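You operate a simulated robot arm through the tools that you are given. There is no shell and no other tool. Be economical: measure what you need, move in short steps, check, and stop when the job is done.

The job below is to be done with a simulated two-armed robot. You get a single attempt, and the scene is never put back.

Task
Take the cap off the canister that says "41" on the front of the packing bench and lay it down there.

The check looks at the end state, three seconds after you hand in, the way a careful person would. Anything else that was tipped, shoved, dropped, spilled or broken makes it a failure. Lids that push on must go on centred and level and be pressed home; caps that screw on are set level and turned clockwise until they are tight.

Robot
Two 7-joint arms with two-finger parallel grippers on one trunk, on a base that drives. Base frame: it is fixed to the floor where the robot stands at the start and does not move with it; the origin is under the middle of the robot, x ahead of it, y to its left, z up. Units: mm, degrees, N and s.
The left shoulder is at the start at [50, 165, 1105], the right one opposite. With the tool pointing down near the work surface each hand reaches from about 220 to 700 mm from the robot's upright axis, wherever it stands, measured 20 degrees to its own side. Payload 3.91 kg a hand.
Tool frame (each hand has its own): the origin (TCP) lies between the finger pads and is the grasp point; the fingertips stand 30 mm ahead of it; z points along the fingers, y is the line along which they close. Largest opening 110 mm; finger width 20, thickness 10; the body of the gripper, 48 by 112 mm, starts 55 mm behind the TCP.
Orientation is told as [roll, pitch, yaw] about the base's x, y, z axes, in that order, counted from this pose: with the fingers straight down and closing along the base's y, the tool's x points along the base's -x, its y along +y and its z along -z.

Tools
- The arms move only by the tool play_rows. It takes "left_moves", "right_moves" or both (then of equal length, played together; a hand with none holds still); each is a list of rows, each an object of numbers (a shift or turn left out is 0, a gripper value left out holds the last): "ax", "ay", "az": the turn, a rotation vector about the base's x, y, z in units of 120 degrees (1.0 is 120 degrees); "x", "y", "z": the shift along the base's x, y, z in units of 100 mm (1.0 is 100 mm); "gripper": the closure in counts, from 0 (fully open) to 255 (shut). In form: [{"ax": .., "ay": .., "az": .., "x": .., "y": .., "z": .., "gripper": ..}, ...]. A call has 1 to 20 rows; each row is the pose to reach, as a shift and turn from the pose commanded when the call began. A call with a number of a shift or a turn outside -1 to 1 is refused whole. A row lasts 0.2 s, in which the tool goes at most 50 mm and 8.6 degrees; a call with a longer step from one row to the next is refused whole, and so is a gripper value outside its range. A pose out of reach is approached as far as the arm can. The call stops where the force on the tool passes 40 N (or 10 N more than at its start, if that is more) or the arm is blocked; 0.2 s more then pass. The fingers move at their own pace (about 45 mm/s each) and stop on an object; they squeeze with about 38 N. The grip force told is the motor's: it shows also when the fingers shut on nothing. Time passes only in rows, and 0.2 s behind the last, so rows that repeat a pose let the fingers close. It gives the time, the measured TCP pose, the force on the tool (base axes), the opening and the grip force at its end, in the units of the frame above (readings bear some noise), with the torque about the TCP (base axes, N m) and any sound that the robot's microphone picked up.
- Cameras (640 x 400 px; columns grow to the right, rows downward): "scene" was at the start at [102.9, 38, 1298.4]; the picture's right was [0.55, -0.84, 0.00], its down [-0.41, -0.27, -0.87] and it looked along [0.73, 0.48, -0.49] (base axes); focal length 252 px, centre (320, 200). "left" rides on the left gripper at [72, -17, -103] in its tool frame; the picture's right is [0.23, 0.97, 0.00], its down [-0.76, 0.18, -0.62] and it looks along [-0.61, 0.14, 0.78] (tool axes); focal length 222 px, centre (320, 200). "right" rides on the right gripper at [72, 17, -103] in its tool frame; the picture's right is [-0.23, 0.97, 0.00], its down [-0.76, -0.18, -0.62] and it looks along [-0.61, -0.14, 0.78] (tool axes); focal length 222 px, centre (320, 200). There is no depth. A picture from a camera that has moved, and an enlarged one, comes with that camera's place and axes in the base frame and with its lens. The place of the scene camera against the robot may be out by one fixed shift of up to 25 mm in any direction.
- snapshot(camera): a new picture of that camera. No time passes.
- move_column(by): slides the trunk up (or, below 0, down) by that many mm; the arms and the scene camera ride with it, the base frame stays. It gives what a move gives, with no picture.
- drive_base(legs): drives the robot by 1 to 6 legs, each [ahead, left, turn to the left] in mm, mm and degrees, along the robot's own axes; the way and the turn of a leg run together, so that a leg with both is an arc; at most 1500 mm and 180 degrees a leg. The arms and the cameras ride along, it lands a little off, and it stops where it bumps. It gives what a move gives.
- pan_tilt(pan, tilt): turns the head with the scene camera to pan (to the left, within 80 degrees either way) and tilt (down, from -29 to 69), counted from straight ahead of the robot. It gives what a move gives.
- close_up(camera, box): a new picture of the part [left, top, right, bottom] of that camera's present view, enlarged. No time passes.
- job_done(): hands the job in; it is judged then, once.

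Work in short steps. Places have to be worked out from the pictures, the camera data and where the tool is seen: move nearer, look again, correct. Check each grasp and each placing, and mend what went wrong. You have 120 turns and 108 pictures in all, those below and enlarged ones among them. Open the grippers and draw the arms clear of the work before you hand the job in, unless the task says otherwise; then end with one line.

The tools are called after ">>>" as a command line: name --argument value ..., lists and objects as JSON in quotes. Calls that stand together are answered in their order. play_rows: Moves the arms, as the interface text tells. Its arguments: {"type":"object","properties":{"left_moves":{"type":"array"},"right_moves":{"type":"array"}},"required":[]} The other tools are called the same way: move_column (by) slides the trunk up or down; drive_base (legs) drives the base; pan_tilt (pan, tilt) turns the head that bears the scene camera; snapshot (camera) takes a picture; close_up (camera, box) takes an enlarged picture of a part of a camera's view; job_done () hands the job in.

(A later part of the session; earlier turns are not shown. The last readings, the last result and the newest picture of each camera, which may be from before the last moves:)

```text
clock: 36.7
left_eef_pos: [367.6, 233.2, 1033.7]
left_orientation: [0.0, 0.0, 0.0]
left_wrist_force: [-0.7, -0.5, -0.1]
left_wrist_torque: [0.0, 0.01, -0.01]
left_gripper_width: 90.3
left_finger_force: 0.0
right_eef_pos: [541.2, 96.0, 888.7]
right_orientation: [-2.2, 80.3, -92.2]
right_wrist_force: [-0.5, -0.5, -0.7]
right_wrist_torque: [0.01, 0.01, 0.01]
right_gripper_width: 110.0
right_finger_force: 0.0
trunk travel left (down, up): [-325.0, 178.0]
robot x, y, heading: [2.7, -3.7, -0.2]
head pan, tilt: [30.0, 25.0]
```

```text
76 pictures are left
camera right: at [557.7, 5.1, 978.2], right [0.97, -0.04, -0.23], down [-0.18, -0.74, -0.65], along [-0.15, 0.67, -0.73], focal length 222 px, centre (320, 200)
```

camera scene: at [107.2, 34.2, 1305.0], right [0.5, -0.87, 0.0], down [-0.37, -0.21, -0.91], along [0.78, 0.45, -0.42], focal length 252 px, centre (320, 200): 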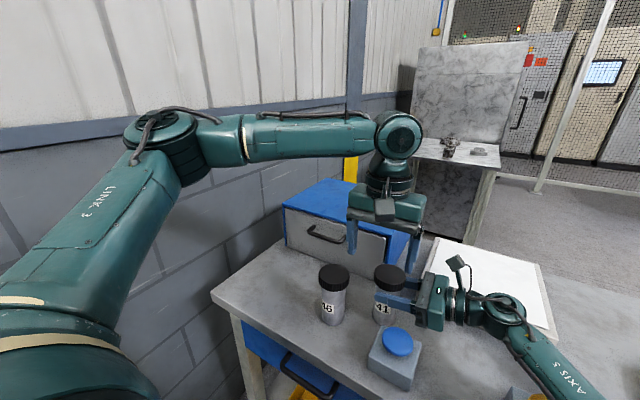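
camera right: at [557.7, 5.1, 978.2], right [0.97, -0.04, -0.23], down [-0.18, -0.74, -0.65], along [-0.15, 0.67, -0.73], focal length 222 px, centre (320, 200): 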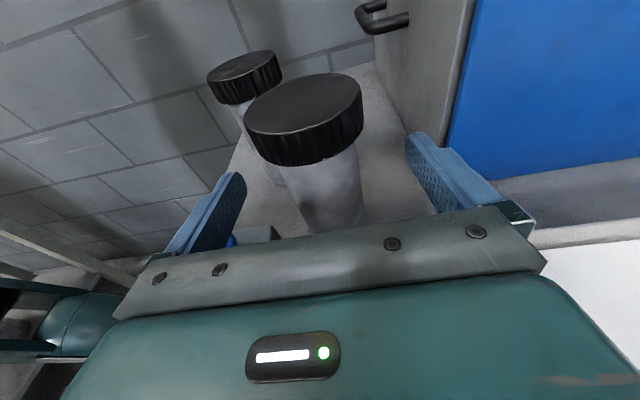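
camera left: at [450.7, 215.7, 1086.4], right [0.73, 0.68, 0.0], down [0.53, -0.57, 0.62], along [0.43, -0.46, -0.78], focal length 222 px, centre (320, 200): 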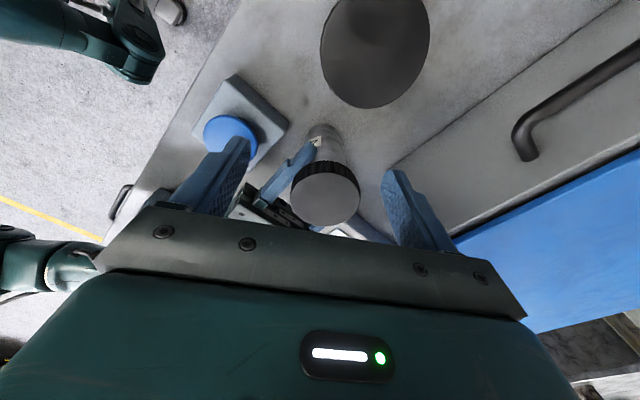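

Released and upright. I lift the right hand straight up 200 mm in two calls, then raise the trunk for extra clearance.

>>> play_rows --right_moves '[{"z": 0.2}, {"z": 0.4}, {"z": 0.6}, {"z": 0.8}, {"z": 1.0}, {"z": 1.0}]'

>>> play_rows --right_moves '[{"z": 0.3}, {"z": 0.6}, {"z": 0.9}, {"z": 1.0}, {"z": 1.0}]'

>>> move_column --by 100

>>> snapshot --camera "scene"

```text
clock: 38.1
left_eef_pos: [367.5, 232.8, 1035.4]
left_orientation: [0.0, 0.0, 0.1]
left_wrist_force: [0.3, -0.9, 0.2]
left_wrist_torque: [-0.02, -0.01, 0.0]
left_gripper_width: 90.5
left_finger_force: 0.1
right_eef_pos: [541.9, 94.9, 989.5]
right_orientation: [-2.1, 80.3, -92.2]
right_wrist_force: [0.1, -0.7, -0.3]
right_wrist_torque: [0.01, 0.0, -0.01]
right_gripper_width: 109.7
right_finger_force: 0.1
trunk travel left (down, up): [-325.0, 178.0]
robot x, y, heading: [-2.1, -0.3, 0.2]
head pan, tilt: [30.0, 25.0]
```

```text
clock: 39.3
left_eef_pos: [366.4, 232.5, 1034.7]
left_orientation: [0.0, 0.1, 0.1]
left_wrist_force: [0.5, 0.8, 0.1]
left_wrist_torque: [0.0, 0.01, 0.0]
left_gripper_width: 90.1
left_finger_force: 0.0
right_eef_pos: [541.9, 95.7, 1088.3]
right_orientation: [-2.2, 80.3, -92.1]
right_wrist_force: [0.9, -0.2, 0.0]
right_wrist_torque: [-0.02, 0.01, 0.03]
right_gripper_width: 110.0
right_finger_force: 0.1
trunk travel left (down, up): [-325.0, 178.0]
robot x, y, heading: [3.8, 1.2, 0.3]
head pan, tilt: [30.0, 25.0]
```

```text
clock: 40.6
left_eef_pos: [369.2, 232.8, 1133.8]
left_orientation: [0.0, -0.1, 0.0]
left_wrist_force: [-0.1, 0.4, -0.4]
left_wrist_torque: [-0.04, 0.0, 0.01]
left_gripper_width: 90.2
left_finger_force: 0.2
right_eef_pos: [542.2, 96.0, 1188.1]
right_orientation: [-2.1, 80.4, -92.1]
right_wrist_force: [-1.0, -0.1, -0.3]
right_wrist_torque: [0.02, 0.0, 0.0]
right_gripper_width: 110.0
right_finger_force: 0.1
trunk travel left (down, up): [-425.0, 78.0]
robot x, y, heading: [-0.8, 0.0, 0.1]
head pan, tilt: [30.0, 25.0]
```

```text
75 pictures are left
camera scene: at [107.4, 34.2, 1405.0], right [0.5, -0.87, 0.0], down [-0.37, -0.21, -0.91], along [0.78, 0.45, -0.42], focal length 252 px, centre (320, 200)
```

scene: 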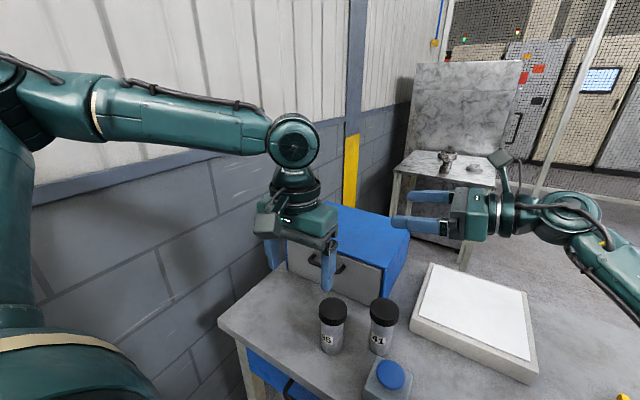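

All clear above the bench. Turn the robot 12 degrees to the right.

>>> drive_base --legs '[[0, 0, -12]]'

>>> snapshot --camera "scene"

```text
clock: 41.8
left_eef_pos: [406.7, 152.2, 1135.8]
left_orientation: [0.0, 0.0, -11.8]
left_wrist_force: [0.5, -0.5, -0.5]
left_wrist_torque: [0.03, 0.01, 0.0]
left_gripper_width: 90.1
left_finger_force: 0.0
right_eef_pos: [549.2, -17.4, 1188.2]
right_orientation: [-2.1, 80.4, -104.0]
right_wrist_force: [-0.1, -0.5, -0.5]
right_wrist_torque: [0.02, 0.0, 0.0]
right_gripper_width: 110.1
right_finger_force: 0.0
trunk travel left (down, up): [-425.0, 78.0]
robot x, y, heading: [4.2, -3.6, -11.7]
head pan, tilt: [30.0, 25.0]
```

```text
74 pictures are left
camera scene: at [114.3, 10.5, 1405.0], right [0.31, -0.95, 0.0], down [-0.4, -0.13, -0.91], along [0.86, 0.28, -0.42], focal length 252 px, centre (320, 200)
```

scene: 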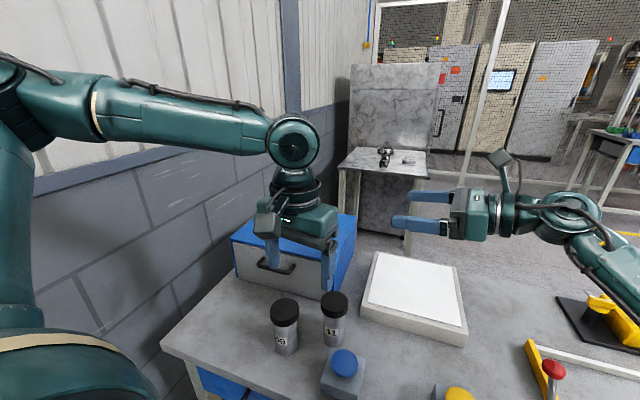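

Before using the right hand I test whether the left hand can now reach over cap 41.

>>> move_column --by -100

>>> play_rows --left_moves '[{"x": 0.25, "y": -0.05}, {"x": 0.5, "y": -0.12}, {"x": 0.75, "y": -0.2}, {"x": 0.9, "y": -0.25}, {"x": 0.9, "y": -0.25}]'

>>> play_rows --left_moves '[{"x": 0.2, "y": -0.05}, {"x": 0.43, "y": -0.08}, {"x": 0.43, "y": -0.08}]'

>>> snapshot --camera "scene"

```text
clock: 43.1
left_eef_pos: [408.2, 152.4, 1035.2]
left_orientation: [0.0, -0.1, -11.9]
left_wrist_force: [-0.2, 0.5, -0.4]
left_wrist_torque: [-0.01, -0.01, 0.03]
left_gripper_width: 90.2
left_finger_force: 0.1
right_eef_pos: [548.8, -17.0, 1088.7]
right_orientation: [-2.0, 80.4, -103.8]
right_wrist_force: [0.2, 1.2, -0.7]
right_wrist_torque: [-0.01, -0.03, 0.0]
right_gripper_width: 110.0
right_finger_force: 0.0
trunk travel left (down, up): [-325.0, 178.0]
robot x, y, heading: [5.3, 2.0, -11.7]
head pan, tilt: [30.0, 25.0]
```

```text
clock: 44.3
left_eef_pos: [498.2, 127.3, 1034.1]
left_orientation: [0.0, 0.0, -11.8]
left_wrist_force: [-0.2, 0.0, 0.0]
left_wrist_torque: [0.01, -0.02, 0.0]
left_gripper_width: 89.8
left_finger_force: 0.1
right_eef_pos: [548.6, -16.6, 1088.8]
right_orientation: [-2.0, 80.3, -103.9]
right_wrist_force: [-0.7, -0.6, 0.6]
right_wrist_torque: [-0.01, 0.02, -0.01]
right_gripper_width: 110.3
right_finger_force: 0.0
trunk travel left (down, up): [-325.0, 178.0]
robot x, y, heading: [-2.1, 2.3, -11.9]
head pan, tilt: [30.0, 25.0]
```

```text
clock: 45.1
left_eef_pos: [540.2, 120.9, 1034.5]
left_orientation: [0.0, -0.1, -11.9]
left_wrist_force: [-0.5, 0.1, -0.2]
left_wrist_torque: [0.03, 0.03, -0.03]
left_gripper_width: 90.4
left_finger_force: 0.0
right_eef_pos: [549.5, -17.8, 1088.4]
right_orientation: [-1.9, 80.4, -104.0]
right_wrist_force: [0.0, -0.3, 0.0]
right_wrist_torque: [-0.04, -0.01, 0.03]
right_gripper_width: 110.2
right_finger_force: 0.0
trunk travel left (down, up): [-325.0, 178.0]
robot x, y, heading: [1.9, 0.5, -11.8]
head pan, tilt: [30.0, 25.0]
```

```text
73 pictures are left
camera scene: at [114.1, 10.8, 1305.1], right [0.31, -0.95, 0.0], down [-0.4, -0.13, -0.91], along [0.86, 0.28, -0.42], focal length 252 px, centre (320, 200)
```

scene: 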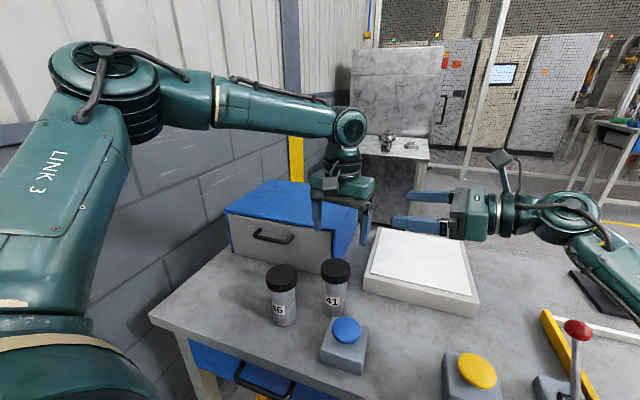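

The left hand reaches now. I pull it back and bring the right hand to straddle the cap again, at z = 1000, keeping its approach direction of about [0.2, 0.98].

>>> play_rows --left_moves '[{"x": -0.25, "y": 0.1}, {"x": -0.5, "y": 0.2}, {"x": -0.75, "y": 0.3}, {"x": -1.0, "y": 0.4}, {"x": -1.0, "y": 0.5}, {"x": -1.0, "y": 0.5}, {"x": -1.0, "y": 0.5}, {"x": -1.0, "y": 0.5}]' --right_moves '[{}, {}, {"y": 0.2}, {"y": 0.4}, {"y": 0.6}, {"y": 0.8, "x": -0.05}, {"y": 1.0, "x": -0.1}, {"y": 1.0, "x": -0.1}]'

>>> play_rows --right_moves '[{"y": 0.12, "z": -0.2, "x": -0.03}, {"y": 0.12, "z": -0.4, "x": -0.03}, {"y": 0.12, "z": -0.6, "x": -0.03}, {"y": 0.12, "z": -0.88, "x": -0.03}, {"y": 0.12, "z": -0.88, "x": -0.03}]'

>>> snapshot --camera "scene"

>>> snapshot --camera "right"

```text
clock: 46.9
left_eef_pos: [441.7, 170.1, 1034.9]
left_orientation: [-0.1, 0.0, -11.8]
left_wrist_force: [-0.3, -0.1, 0.3]
left_wrist_torque: [-0.04, 0.0, 0.02]
left_gripper_width: 90.2
left_finger_force: 0.0
right_eef_pos: [539.1, 82.9, 1089.6]
right_orientation: [-2.0, 80.4, -103.9]
right_wrist_force: [-0.2, -0.2, 0.6]
right_wrist_torque: [0.02, -0.04, 0.0]
right_gripper_width: 110.1
right_finger_force: 0.0
trunk travel left (down, up): [-325.0, 178.0]
robot x, y, heading: [2.1, -0.7, -11.9]
head pan, tilt: [30.0, 25.0]
```

```text
clock: 48.1
left_eef_pos: [441.1, 170.8, 1034.7]
left_orientation: [0.0, 0.0, -11.8]
left_wrist_force: [0.0, -0.7, -0.1]
left_wrist_torque: [-0.01, -0.02, 0.0]
left_gripper_width: 90.1
left_finger_force: 0.1
right_eef_pos: [536.0, 95.4, 999.8]
right_orientation: [-2.0, 80.3, -103.9]
right_wrist_force: [0.9, 0.7, 0.2]
right_wrist_torque: [0.04, -0.01, -0.03]
right_gripper_width: 109.9
right_finger_force: 0.0
trunk travel left (down, up): [-325.0, 178.0]
robot x, y, heading: [0.3, -1.1, -12.0]
head pan, tilt: [30.0, 25.0]
```

```text
72 pictures are left
camera scene: at [114.3, 10.9, 1305.0], right [0.31, -0.95, 0.0], down [-0.4, -0.13, -0.91], along [0.86, 0.28, -0.42], focal length 252 px, centre (320, 200)
```

scene: 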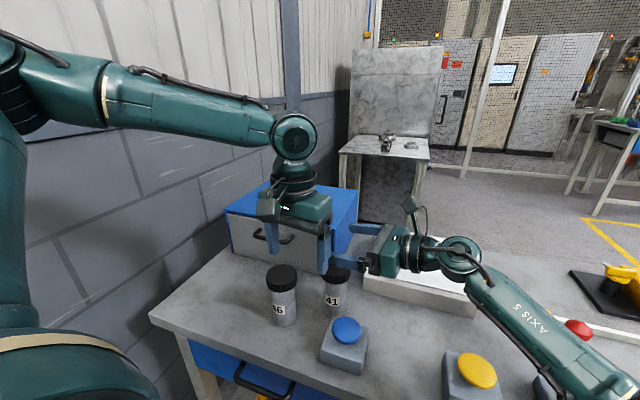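

```text
71 pictures are left
camera right: at [534.4, 3.4, 1089.7], right [0.94, -0.24, -0.23], down [-0.33, -0.69, -0.65], along [0.0, 0.69, -0.73], focal length 222 px, centre (320, 200)
```

right: 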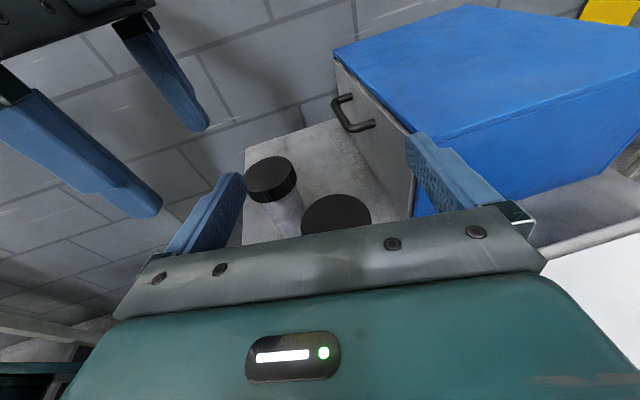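

Straddling well again. I turn the head a bit to the right to watch the lever, and lower 60 mm.

>>> pan_tilt --pan 5 --tilt 33

>>> play_rows --right_moves '[{"z": -0.15}, {"z": -0.3}, {"z": -0.45}, {"z": -0.6}, {"z": -0.6}]'

>>> snapshot --camera "scene"

>>> snapshot --camera "right"

```text
clock: 49.0
left_eef_pos: [440.6, 170.3, 1034.6]
left_orientation: [0.0, 0.0, -11.8]
left_wrist_force: [-0.2, -1.3, -0.1]
left_wrist_torque: [0.0, 0.01, 0.01]
left_gripper_width: 90.1
left_finger_force: 0.1
right_eef_pos: [536.6, 96.0, 1001.5]
right_orientation: [-2.1, 80.2, -103.9]
right_wrist_force: [-0.8, -0.3, -0.6]
right_wrist_torque: [0.0, -0.03, 0.03]
right_gripper_width: 110.0
right_finger_force: 0.0
trunk travel left (down, up): [-325.0, 178.0]
robot x, y, heading: [-0.1, 0.6, -11.9]
head pan, tilt: [5.0, 33.0]
```

```text
clock: 50.2
left_eef_pos: [441.4, 171.1, 1034.8]
left_orientation: [0.1, 0.0, -11.8]
left_wrist_force: [0.6, -0.3, 0.0]
left_wrist_torque: [0.01, 0.0, -0.02]
left_gripper_width: 90.0
left_finger_force: 0.0
right_eef_pos: [535.9, 95.7, 942.0]
right_orientation: [-2.1, 80.4, -103.9]
right_wrist_force: [0.6, 0.0, -0.5]
right_wrist_torque: [-0.01, 0.03, 0.01]
right_gripper_width: 110.1
right_finger_force: 0.1
trunk travel left (down, up): [-325.0, 178.0]
robot x, y, heading: [-1.2, 0.2, -11.9]
head pan, tilt: [5.0, 33.0]
```

```text
70 pictures are left
camera scene: at [115.2, -28.5, 1292.4], right [-0.12, -0.99, 0.0], down [-0.54, 0.06, -0.84], along [0.83, -0.1, -0.54], focal length 252 px, centre (320, 200)
```

scene: 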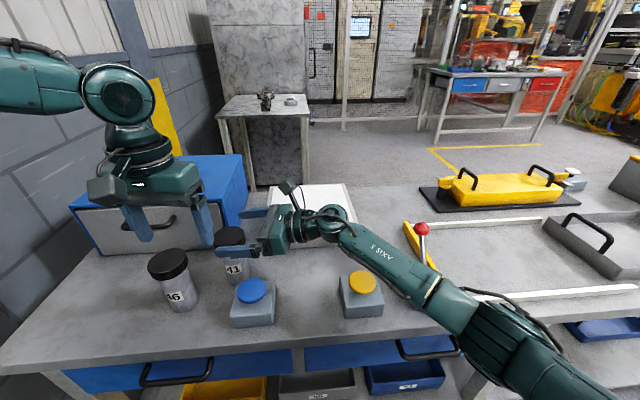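

```text
69 pictures are left
camera right: at [534.4, 3.3, 1030.6], right [0.94, -0.24, -0.23], down [-0.33, -0.69, -0.65], along [0.0, 0.69, -0.73], focal length 222 px, centre (320, 200)
```

right: 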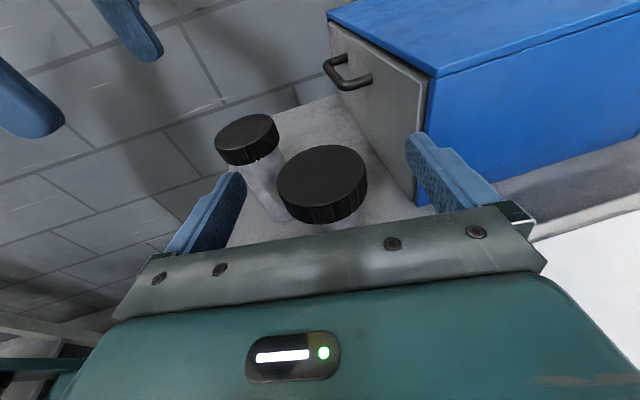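

Clear of lever and button so far. Lower the remaining 53 mm.

>>> play_rows --right_moves '[{"z": -0.12}, {"z": -0.24}, {"z": -0.36}, {"z": -0.48}, {"z": -0.53}, {"z": -0.53}]'

>>> snapshot --camera "scene"

>>> snapshot --camera "right"

```text
clock: 51.6
left_eef_pos: [441.3, 170.7, 1034.0]
left_orientation: [0.2, 0.0, -11.8]
left_wrist_force: [-0.3, 0.5, 0.1]
left_wrist_torque: [0.02, -0.01, 0.02]
left_gripper_width: 90.4
left_finger_force: 0.0
right_eef_pos: [535.0, 95.2, 888.1]
right_orientation: [-2.0, 80.3, -103.8]
right_wrist_force: [-0.4, 0.0, -0.5]
right_wrist_torque: [0.02, 0.01, 0.04]
right_gripper_width: 109.8
right_finger_force: 0.0
trunk travel left (down, up): [-325.0, 178.0]
robot x, y, heading: [-0.7, 2.0, -11.7]
head pan, tilt: [5.0, 33.0]
```

```text
68 pictures are left
camera scene: at [115.2, -28.5, 1292.3], right [-0.12, -0.99, 0.0], down [-0.54, 0.06, -0.84], along [0.83, -0.1, -0.54], focal length 252 px, centre (320, 200)
```

scene: 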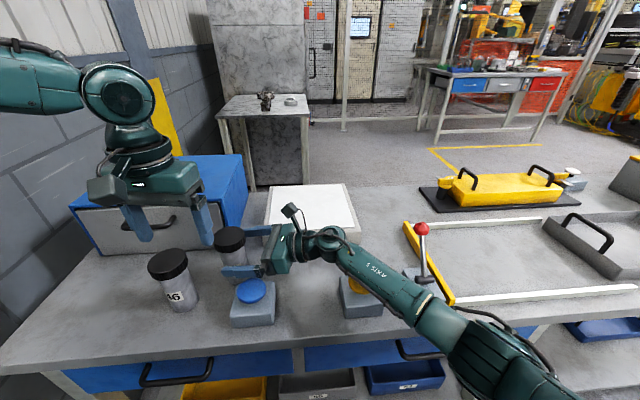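

```text
67 pictures are left
camera right: at [534.5, 3.0, 976.7], right [0.94, -0.24, -0.23], down [-0.33, -0.69, -0.65], along [0.0, 0.69, -0.73], focal length 222 px, centre (320, 200)
```

right: 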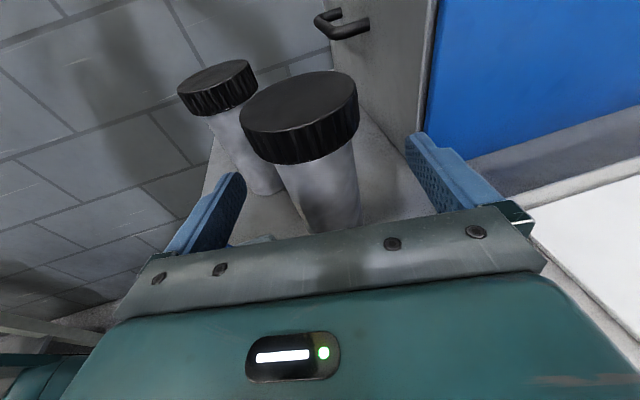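

Centred. I check forearm clearance over the yellow button before advancing.

>>> close_up --camera "scene" --box '[200, 190, 440, 340]'

```text
2.67 times, centred on (320, 265) of scene
camera zoom: at [115.2, -28.5, 1292.3], right [-0.12, -0.99, 0.0], down [-0.54, 0.06, -0.84], along [0.83, -0.1, -0.54], focal length 673 px, centre (320, 27)
```

zoom: 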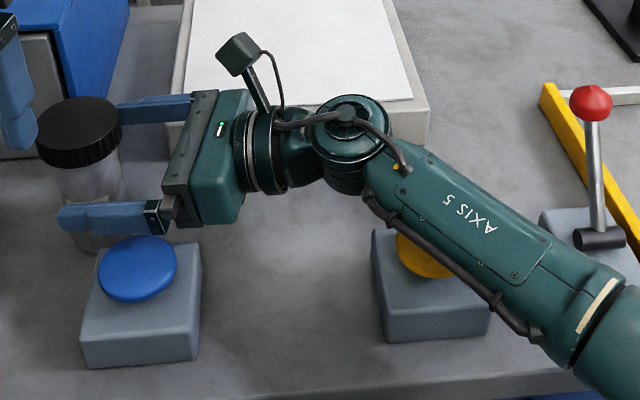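

The button tops come out at about z 865, so the forearm over the yellow one has little room. I raise the trunk 80 mm and lower the right hand back, which lifts elbow and forearm.

>>> move_column --by 80

>>> play_rows --right_moves '[{"z": -0.15}, {"z": -0.3}, {"z": -0.45}, {"z": -0.6}, {"z": -0.75}, {"z": -0.75}]'

>>> snapshot --camera "scene"

>>> snapshot --camera "right"

```text
clock: 52.8
left_eef_pos: [440.4, 170.1, 1114.3]
left_orientation: [0.0, 0.0, -11.6]
left_wrist_force: [0.0, 0.9, 0.4]
left_wrist_torque: [-0.02, 0.03, 0.0]
left_gripper_width: 90.2
left_finger_force: 0.1
right_eef_pos: [536.0, 95.6, 966.7]
right_orientation: [-2.1, 80.4, -104.1]
right_wrist_force: [-0.9, -0.7, -0.8]
right_wrist_torque: [0.02, 0.02, -0.01]
right_gripper_width: 110.1
right_finger_force: 0.0
trunk travel left (down, up): [-405.0, 98.0]
robot x, y, heading: [0.3, -1.1, -11.7]
head pan, tilt: [5.0, 33.0]
```

```text
clock: 54.2
left_eef_pos: [441.4, 170.3, 1114.8]
left_orientation: [0.0, 0.0, -11.7]
left_wrist_force: [0.0, 0.1, 0.3]
left_wrist_torque: [-0.02, 0.0, 0.01]
left_gripper_width: 90.1
left_finger_force: 0.0
right_eef_pos: [536.1, 95.2, 891.3]
right_orientation: [-2.1, 80.5, -104.2]
right_wrist_force: [-0.2, 0.5, 0.9]
right_wrist_torque: [-0.02, 0.0, -0.03]
right_gripper_width: 110.0
right_finger_force: 0.1
trunk travel left (down, up): [-405.0, 98.0]
robot x, y, heading: [2.7, 0.6, -11.7]
head pan, tilt: [5.0, 33.0]
```

```text
65 pictures are left
camera scene: at [115.2, -28.5, 1372.4], right [-0.12, -0.99, 0.0], down [-0.54, 0.06, -0.84], along [0.83, -0.1, -0.54], focal length 252 px, centre (320, 200)
```

scene: 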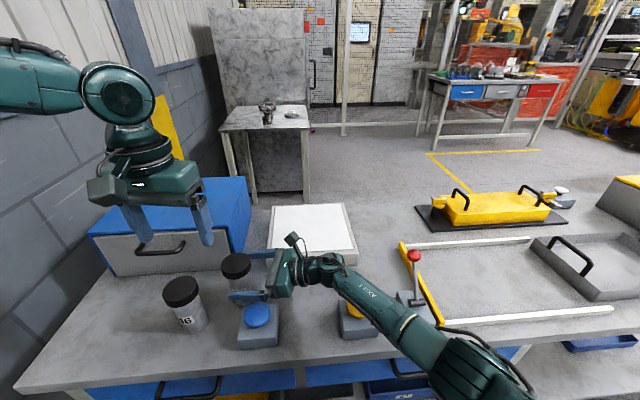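

```text
64 pictures are left
camera right: at [534.3, 3.1, 981.0], right [0.94, -0.24, -0.23], down [-0.33, -0.69, -0.65], along [-0.01, 0.69, -0.73], focal length 222 px, centre (320, 200)
```

right: 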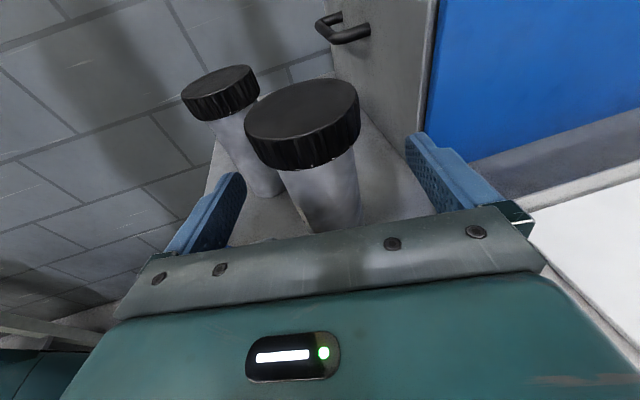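

Elbow is higher now. I advance 19 mm along the approach and close on the body.

>>> play_rows --right_moves '[{"y": 0.1, "x": 0.02}, {"y": 0.186, "x": 0.04}, {"y": 0.186, "x": 0.04, "gripper": 60}, {"y": 0.186, "x": 0.04, "gripper": 100}, {"y": 0.186, "x": 0.04, "gripper": 120}, {"y": 0.186, "x": 0.04, "gripper": 140}, {"y": 0.186, "x": 0.04, "gripper": 200}, {"y": 0.186, "x": 0.04, "gripper": 255}, {"y": 0.186, "x": 0.04, "gripper": 255}, {"y": 0.186, "x": 0.04, "gripper": 255}]'

>>> snapshot --camera "right"

```text
clock: 56.4
left_eef_pos: [440.8, 170.6, 1114.7]
left_orientation: [0.0, -0.2, -11.9]
left_wrist_force: [0.2, -0.8, -0.3]
left_wrist_torque: [0.02, 0.01, 0.02]
left_gripper_width: 90.2
left_finger_force: 0.1
right_eef_pos: [539.4, 113.5, 892.2]
right_orientation: [-1.9, 80.5, -103.8]
right_wrist_force: [-0.7, 1.5, 1.2]
right_wrist_torque: [0.13, -0.01, 0.04]
right_gripper_width: 50.1
right_finger_force: 38.1
trunk travel left (down, up): [-405.0, 98.0]
robot x, y, heading: [2.1, -3.2, -11.9]
head pan, tilt: [5.0, 33.0]
```

```text
63 pictures are left
camera right: at [538.0, 21.9, 981.9], right [0.94, -0.24, -0.23], down [-0.33, -0.69, -0.65], along [0.0, 0.69, -0.73], focal length 222 px, centre (320, 200)
```

right: 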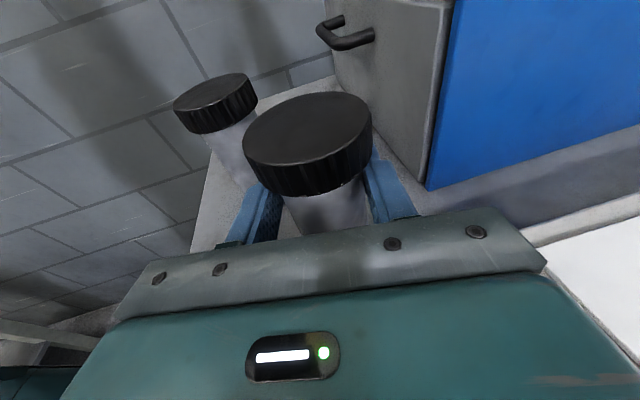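

Body held (50 mm). Cap centre is at about [541, 119]. Left hand goes over it at z = 1030.

>>> play_rows --left_moves '[{"x": 0.2, "y": -0.1, "z": -0.2}, {"x": 0.4, "y": -0.2, "z": -0.4}, {"x": 0.6, "y": -0.3, "z": -0.6}, {"x": 0.8, "y": -0.4, "z": -0.8}, {"x": 1.0, "y": -0.51, "z": -0.84}, {"x": 1.0, "y": -0.51, "z": -0.84}]'

>>> play_rows --left_moves '[{"az": -0.07}, {"az": -0.14}, {"az": -0.21}, {"az": -0.28}, {"az": -0.35}, {"az": -0.42}, {"az": -0.42}]'

>>> snapshot --camera "left"

>>> snapshot --camera "right"

```text
clock: 57.8
left_eef_pos: [541.1, 119.7, 1029.8]
left_orientation: [0.0, -0.1, -11.6]
left_wrist_force: [0.3, -0.2, 0.5]
left_wrist_torque: [-0.01, -0.03, 0.03]
left_gripper_width: 90.4
left_finger_force: 0.0
right_eef_pos: [539.6, 113.5, 892.8]
right_orientation: [-1.7, 80.4, -103.7]
right_wrist_force: [0.1, 0.8, 2.3]
right_wrist_torque: [0.05, -0.1, -0.05]
right_gripper_width: 50.2
right_finger_force: 38.1
trunk travel left (down, up): [-405.0, 98.0]
robot x, y, heading: [-0.4, 3.6, -12.0]
head pan, tilt: [5.0, 33.0]
```

```text
clock: 59.4
left_eef_pos: [541.3, 119.3, 1030.4]
left_orientation: [0.0, -0.1, -62.3]
left_wrist_force: [-0.6, -0.5, -0.5]
left_wrist_torque: [0.03, 0.0, 0.03]
left_gripper_width: 90.3
left_finger_force: 0.0
right_eef_pos: [540.1, 113.0, 892.1]
right_orientation: [-2.0, 80.4, -103.9]
right_wrist_force: [-0.6, -0.2, 1.2]
right_wrist_torque: [-0.02, -0.04, -0.03]
right_gripper_width: 50.0
right_finger_force: 38.3
trunk travel left (down, up): [-405.0, 98.0]
robot x, y, heading: [3.1, -1.2, -11.9]
head pan, tilt: [5.0, 33.0]
```

```text
62 pictures are left
camera left: at [493.2, 175.7, 1135.0], right [0.76, 0.65, 0.0], down [0.51, -0.59, 0.62], along [0.41, -0.47, -0.78], focal length 222 px, centre (320, 200)
```

left: 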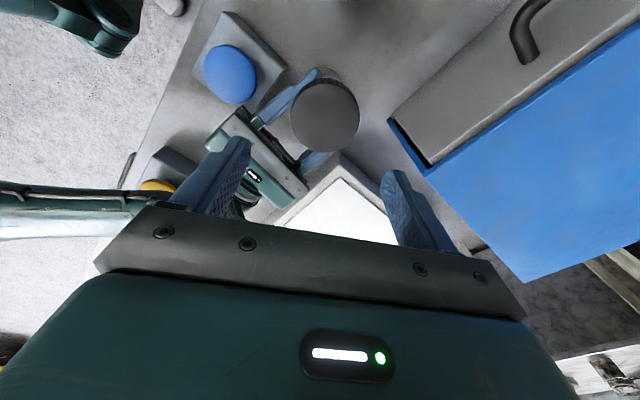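

```text
61 pictures are left
camera right: at [538.1, 21.7, 981.8], right [0.94, -0.24, -0.23], down [-0.33, -0.69, -0.65], along [0.0, 0.69, -0.73], focal length 222 px, centre (320, 200)
```

right: 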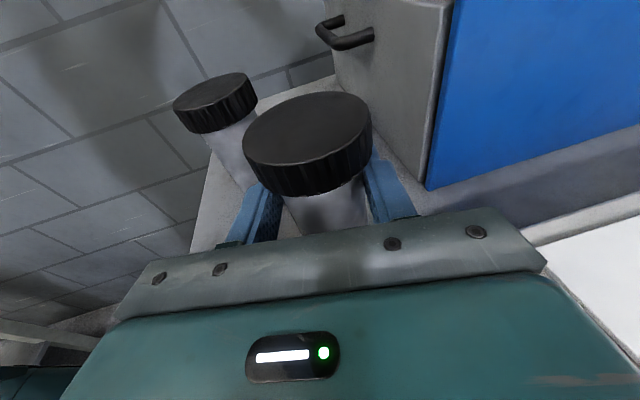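

Triangulating both views gives the cap centre near [541.5, 124], z from 908 to 925. I lower to z = 965 there and look from the side.

>>> play_rows --left_moves '[{"y": 0.04, "z": -0.2}, {"y": 0.04, "z": -0.4}, {"y": 0.04, "z": -0.6}, {"y": 0.04, "z": -0.65}, {"y": 0.04, "z": -0.65}]'

>>> snapshot --camera "left"

>>> snapshot --camera "right"

>>> pan_tilt --pan 25 --tilt 38

>>> snapshot --camera "scene"

```text
clock: 60.6
left_eef_pos: [540.5, 123.2, 965.1]
left_orientation: [0.0, 0.0, -62.2]
left_wrist_force: [-1.1, 0.4, 0.0]
left_wrist_torque: [-0.03, -0.03, -0.03]
left_gripper_width: 90.1
left_finger_force: 0.3
right_eef_pos: [541.2, 114.2, 892.7]
right_orientation: [-2.0, 80.3, -103.9]
right_wrist_force: [-0.5, -0.8, 0.9]
right_wrist_torque: [-0.03, -0.04, -0.01]
right_gripper_width: 50.1
right_finger_force: 38.1
trunk travel left (down, up): [-405.0, 98.0]
robot x, y, heading: [-0.7, 0.9, -11.6]
head pan, tilt: [5.0, 33.0]
```

```text
60 pictures are left
camera left: at [492.9, 180.0, 1069.6], right [0.76, 0.66, 0.0], down [0.51, -0.59, 0.62], along [0.41, -0.47, -0.78], focal length 222 px, centre (320, 200)
```

left: 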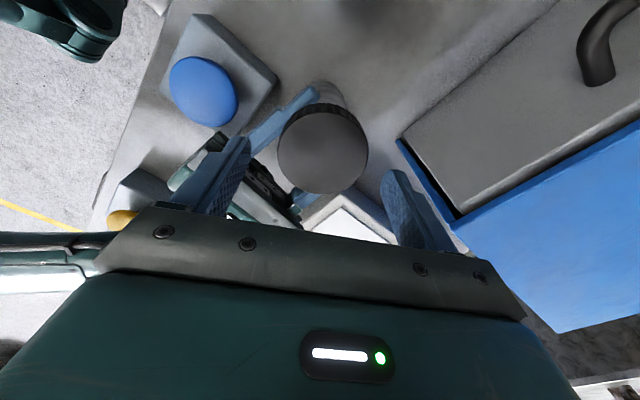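

```text
59 pictures are left
camera right: at [538.1, 21.7, 981.7], right [0.94, -0.24, -0.23], down [-0.33, -0.69, -0.65], along [0.0, 0.69, -0.73], focal length 222 px, centre (320, 200)
```

right: 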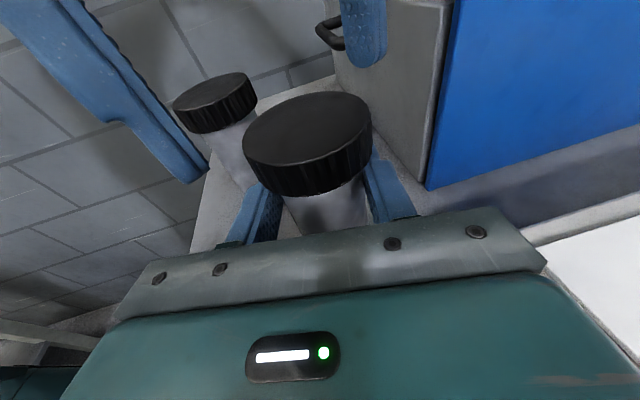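

```text
clock: 61.4
left_eef_pos: [540.8, 124.1, 964.6]
left_orientation: [0.0, 0.0, -62.2]
left_wrist_force: [0.1, -0.3, -0.1]
left_wrist_torque: [0.0, -0.03, 0.06]
left_gripper_width: 90.3
left_finger_force: 0.1
right_eef_pos: [541.0, 113.7, 893.6]
right_orientation: [-2.0, 80.3, -103.9]
right_wrist_force: [-1.0, -0.2, 0.6]
right_wrist_torque: [0.01, -0.03, 0.02]
right_gripper_width: 49.9
right_finger_force: 37.9
trunk travel left (down, up): [-405.0, 98.0]
robot x, y, heading: [-3.1, 0.3, -11.8]
head pan, tilt: [25.0, 38.0]
```

```text
58 pictures are left
camera scene: at [110.7, 1.7, 1364.7], right [0.23, -0.97, 0.0], down [-0.6, -0.14, -0.79], along [0.77, 0.18, -0.62], focal length 252 px, centre (320, 200)
```

scene: 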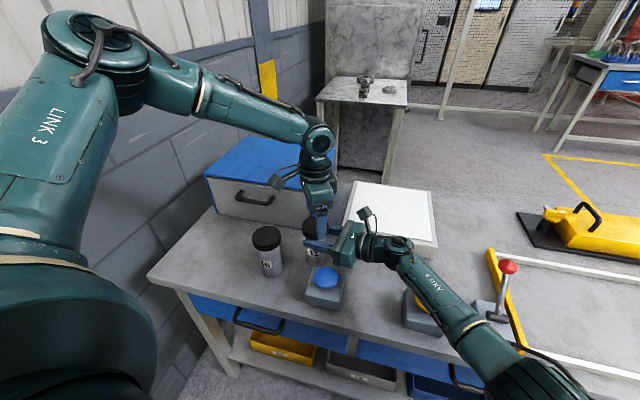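

Seen from the left hand's own camera the cap is about 4 mm further in y. I correct that, lower to z = 941 and close onto the cap.

>>> play_rows --left_moves '[{"y": 0.02, "z": -0.08}, {"y": 0.04, "z": -0.16}, {"y": 0.04, "z": -0.24}, {"y": 0.04, "z": -0.24}]'

>>> close_up --camera "right" --box '[120, 40, 440, 240]'

>>> close_up --camera "scene" --box '[240, 180, 400, 280]'

```text
clock: 62.4
left_eef_pos: [540.8, 128.1, 942.0]
left_orientation: [0.0, 0.0, -62.1]
left_wrist_force: [0.2, 0.3, 0.4]
left_wrist_torque: [-0.01, 0.02, 0.01]
left_gripper_width: 90.2
left_finger_force: 0.1
right_eef_pos: [540.9, 113.9, 891.6]
right_orientation: [-2.0, 80.2, -103.8]
right_wrist_force: [-0.1, -1.5, 1.1]
right_wrist_torque: [-0.03, -0.01, -0.03]
right_gripper_width: 50.1
right_finger_force: 38.0
trunk travel left (down, up): [-405.0, 98.0]
robot x, y, heading: [0.4, 0.0, -11.8]
head pan, tilt: [25.0, 38.0]
```

```text
2.00 times, centred on (280, 140) of right
camera zoom: at [538.2, 21.7, 981.6], right [0.94, -0.24, -0.23], down [-0.33, -0.69, -0.65], along [0.0, 0.68, -0.73], focal length 444 px, centre (400, 320)
```

zoom: 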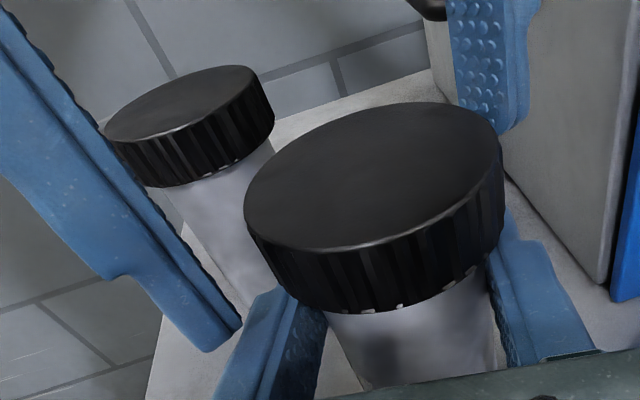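

```text
4.00 times, centred on (320, 230) of scene
camera zoom: at [110.7, 1.7, 1364.7], right [0.23, -0.97, 0.0], down [-0.6, -0.14, -0.79], along [0.77, 0.18, -0.62], focal length 1009 px, centre (320, 80)
```

zoom: 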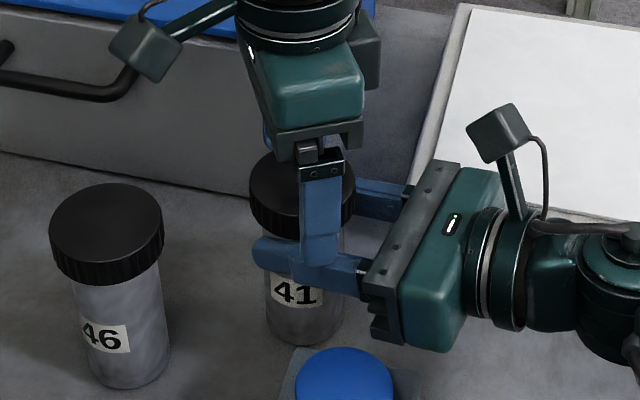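

Fingers sit beside the cap and above the right fingers. Close the left gripper on the cap.

>>> play_rows --left_moves '[{"gripper": 80}, {"gripper": 100}, {"gripper": 120}, {"gripper": 160}, {"gripper": 255}, {"gripper": 255}, {"gripper": 255}]'

>>> close_up --camera "right" --box '[120, 40, 440, 240]'

```text
clock: 64.0
left_eef_pos: [541.0, 128.5, 942.1]
left_orientation: [-0.1, 0.0, -62.1]
left_wrist_force: [3.2, 2.3, -0.1]
left_wrist_torque: [0.05, -0.02, 0.1]
left_gripper_width: 62.0
left_finger_force: 37.8
right_eef_pos: [540.1, 114.1, 892.4]
right_orientation: [-2.0, 80.3, -103.9]
right_wrist_force: [-3.6, -2.7, 0.6]
right_wrist_torque: [-0.02, -0.17, -0.07]
right_gripper_width: 50.1
right_finger_force: 37.9
trunk travel left (down, up): [-405.0, 98.0]
robot x, y, heading: [1.0, 2.7, -11.5]
head pan, tilt: [25.0, 38.0]
```

```text
2.00 times, centred on (280, 140) of right
camera zoom: at [538.2, 21.6, 981.6], right [0.94, -0.24, -0.23], down [-0.33, -0.69, -0.65], along [0.0, 0.69, -0.73], focal length 444 px, centre (400, 320)
```

zoom: 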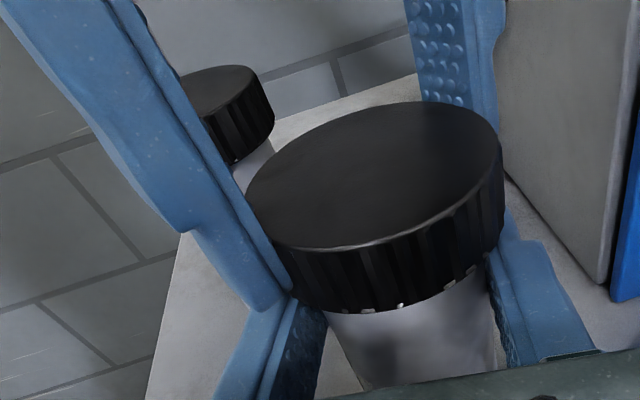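

Cap gripped at 62 mm. I start turning counter-clockwise, 30 degrees, and watch torque.

>>> play_rows --left_moves '[{"az": 0.04}, {"az": 0.08}, {"az": 0.12}, {"az": 0.16}, {"az": 0.2}, {"az": 0.25}, {"az": 0.25}]'

>>> close_up --camera "right" --box '[120, 40, 440, 240]'

>>> close_up --camera "scene" --box '[240, 180, 400, 280]'

```text
clock: 65.6
left_eef_pos: [540.5, 126.5, 941.0]
left_orientation: [-0.1, 0.0, -32.1]
left_wrist_force: [-7.5, -4.7, 4.2]
left_wrist_torque: [0.03, 0.28, -0.06]
left_gripper_width: 61.9
left_finger_force: 37.7
right_eef_pos: [541.7, 111.8, 892.9]
right_orientation: [-2.0, 80.3, -103.9]
right_wrist_force: [6.7, 5.6, -1.2]
right_wrist_torque: [-0.26, 0.09, -0.08]
right_gripper_width: 49.8
right_finger_force: 37.8
trunk travel left (down, up): [-405.0, 98.0]
robot x, y, heading: [0.1, 3.8, -11.7]
head pan, tilt: [25.0, 38.0]
```

```text
2.00 times, centred on (280, 140) of right
camera zoom: at [538.3, 21.7, 981.7], right [0.94, -0.24, -0.23], down [-0.33, -0.69, -0.65], along [0.0, 0.68, -0.73], focal length 444 px, centre (400, 320)
```

zoom: 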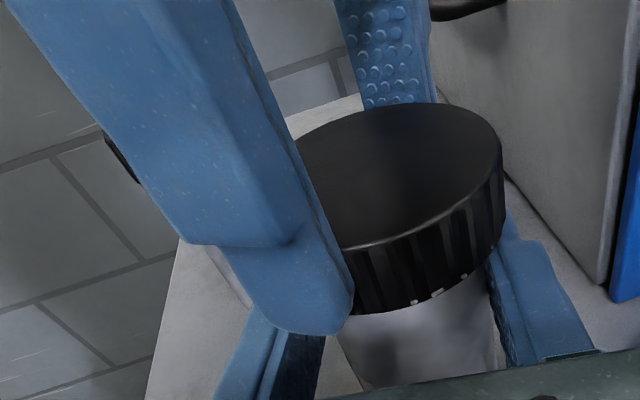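

```text
4.00 times, centred on (320, 230) of scene
camera zoom: at [110.7, 1.8, 1364.7], right [0.23, -0.97, 0.0], down [-0.6, -0.14, -0.79], along [0.77, 0.18, -0.62], focal length 1009 px, centre (320, 80)
```

zoom: 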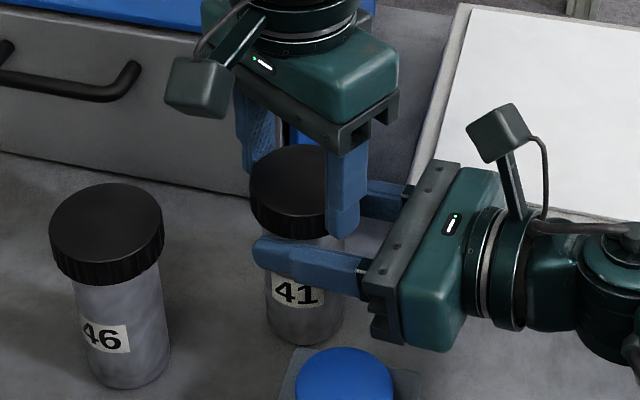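

The cap turned while label 41 stayed; low torque. I continue 60 degrees with a small shift to ease the side force and a little lift.

>>> play_rows --left_moves '[{"az": 0.05, "x": -0.01, "y": -0.01}, {"az": 0.1, "x": -0.02, "y": -0.02}, {"az": 0.15, "x": -0.02, "y": -0.02, "z": 0.002}, {"az": 0.2, "x": -0.02, "y": -0.02, "z": 0.004}, {"az": 0.25, "x": -0.02, "y": -0.02, "z": 0.005}, {"az": 0.3, "x": -0.02, "y": -0.02, "z": 0.006}, {"az": 0.35, "x": -0.02, "y": -0.02, "z": 0.007}, {"az": 0.4, "x": -0.02, "y": -0.02, "z": 0.008}, {"az": 0.45, "x": -0.02, "y": -0.02, "z": 0.009}, {"az": 0.5, "x": -0.02, "y": -0.02, "z": 0.01}, {"az": 0.5, "x": -0.02, "y": -0.02, "z": 0.01}]'

>>> snapshot --camera "right"

>>> close_up --camera "scene" --box '[240, 180, 400, 280]'

```text
clock: 68.0
left_eef_pos: [541.0, 126.4, 943.0]
left_orientation: [0.0, -0.2, 27.9]
left_wrist_force: [5.5, -2.7, 0.5]
left_wrist_torque: [-0.35, 0.21, 0.02]
left_gripper_width: 61.9
left_finger_force: 37.9
right_eef_pos: [540.0, 114.8, 893.0]
right_orientation: [-2.4, 80.4, -104.3]
right_wrist_force: [-4.9, 3.4, -0.9]
right_wrist_torque: [0.13, -0.47, 0.03]
right_gripper_width: 48.4
right_finger_force: 38.2
trunk travel left (down, up): [-405.0, 98.0]
robot x, y, heading: [-0.4, -0.5, -11.9]
head pan, tilt: [25.0, 38.0]
```

```text
52 pictures are left
camera right: at [538.2, 21.7, 981.6], right [0.94, -0.24, -0.23], down [-0.33, -0.69, -0.65], along [-0.01, 0.69, -0.73], focal length 222 px, centre (320, 200)
```

right: 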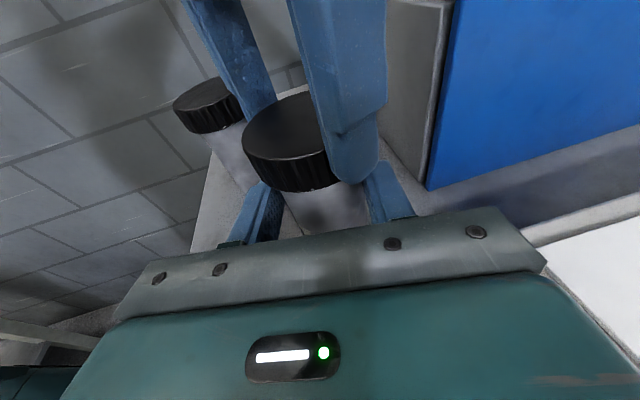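

```text
4.00 times, centred on (320, 230) of scene
camera zoom: at [110.9, 1.7, 1364.7], right [0.23, -0.97, 0.0], down [-0.6, -0.14, -0.79], along [0.77, 0.18, -0.62], focal length 1009 px, centre (320, 80)
```

zoom: 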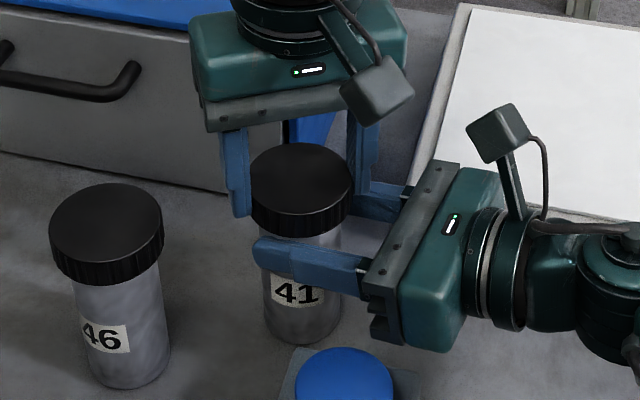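

90 degrees turned so far. I go on 45 degrees more with slight relief and lift.

>>> play_rows --left_moves '[{"az": 0.05, "x": 0.01, "y": -0.01}, {"az": 0.1, "x": 0.01, "y": -0.01}, {"az": 0.15, "x": 0.01, "y": -0.01, "z": 0.003}, {"az": 0.2, "x": 0.01, "y": -0.01, "z": 0.004}, {"az": 0.25, "x": 0.01, "y": -0.01, "z": 0.005}, {"az": 0.3, "x": 0.01, "y": -0.01, "z": 0.006}, {"az": 0.35, "x": 0.01, "y": -0.01, "z": 0.007}, {"az": 0.38, "x": 0.01, "y": -0.01, "z": 0.008}, {"az": 0.38, "x": 0.01, "y": -0.01, "z": 0.008}]'

>>> snapshot --camera "right"

>>> close_up --camera "scene" --box '[240, 180, 400, 280]'

```text
clock: 70.0
left_eef_pos: [542.4, 125.0, 943.4]
left_orientation: [-0.1, 0.0, 73.6]
left_wrist_force: [19.8, 7.8, -3.4]
left_wrist_torque: [0.3, -0.11, -0.06]
left_gripper_width: 62.0
left_finger_force: 37.8
right_eef_pos: [538.3, 114.2, 891.8]
right_orientation: [-2.2, 80.4, -104.0]
right_wrist_force: [-19.4, -8.2, 4.5]
right_wrist_torque: [0.17, -0.99, 0.19]
right_gripper_width: 47.9
right_finger_force: 38.2
trunk travel left (down, up): [-405.0, 98.0]
robot x, y, heading: [-0.7, -2.1, -11.9]
head pan, tilt: [25.0, 38.0]
```

```text
50 pictures are left
camera right: at [537.9, 21.9, 981.6], right [0.94, -0.24, -0.23], down [-0.33, -0.69, -0.65], along [-0.01, 0.69, -0.73], focal length 222 px, centre (320, 200)
```

right: 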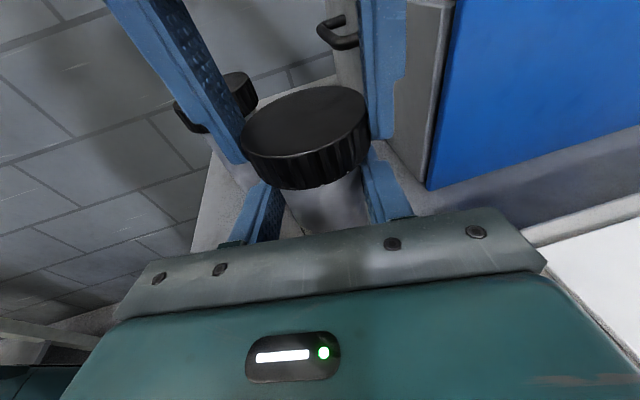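

```text
4.00 times, centred on (320, 230) of scene
camera zoom: at [110.8, 1.7, 1364.7], right [0.23, -0.97, 0.0], down [-0.6, -0.14, -0.79], along [0.77, 0.18, -0.62], focal length 1009 px, centre (320, 80)
```

zoom: 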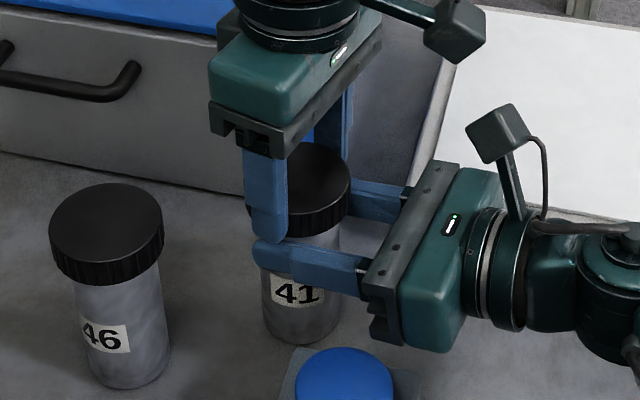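

135 degrees turned; side force rises, so I open the left hand to release and check the cap before regripping.

>>> play_rows --left_moves '[{"gripper": 90}, {"gripper": 46}, {"gripper": 46}, {"gripper": 46}]'

>>> close_up --camera "right" --box '[120, 40, 440, 240]'

>>> snapshot --camera "left"

```text
clock: 71.0
left_eef_pos: [541.0, 124.3, 943.3]
left_orientation: [0.0, 0.0, 73.4]
left_wrist_force: [0.9, -0.5, -0.6]
left_wrist_torque: [0.0, 0.0, 0.0]
left_gripper_width: 90.1
left_finger_force: 0.1
right_eef_pos: [539.6, 113.0, 892.1]
right_orientation: [-1.9, 80.3, -103.8]
right_wrist_force: [1.5, -0.7, 0.0]
right_wrist_torque: [0.05, -0.15, -0.08]
right_gripper_width: 47.7
right_finger_force: 38.1
trunk travel left (down, up): [-405.0, 98.0]
robot x, y, heading: [-3.6, 1.3, -11.9]
head pan, tilt: [25.0, 38.0]
```

```text
2.00 times, centred on (280, 140) of right
camera zoom: at [538.5, 21.3, 981.7], right [0.94, -0.24, -0.23], down [-0.33, -0.69, -0.65], along [0.0, 0.68, -0.73], focal length 444 px, centre (400, 320)
```

zoom: 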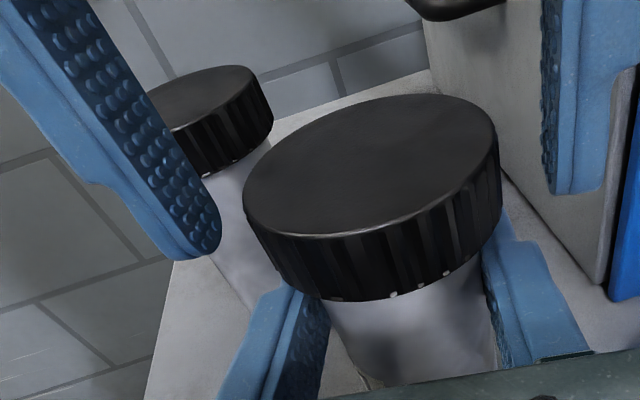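

```text
47 pictures are left
camera left: at [536.7, 49.9, 1047.3], right [-1.0, 0.06, 0.0], down [0.05, 0.78, 0.62], along [0.04, 0.62, -0.78], focal length 222 px, centre (320, 200)
```

left: 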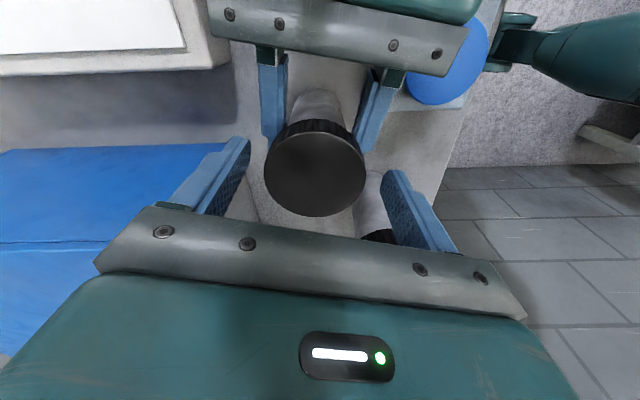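

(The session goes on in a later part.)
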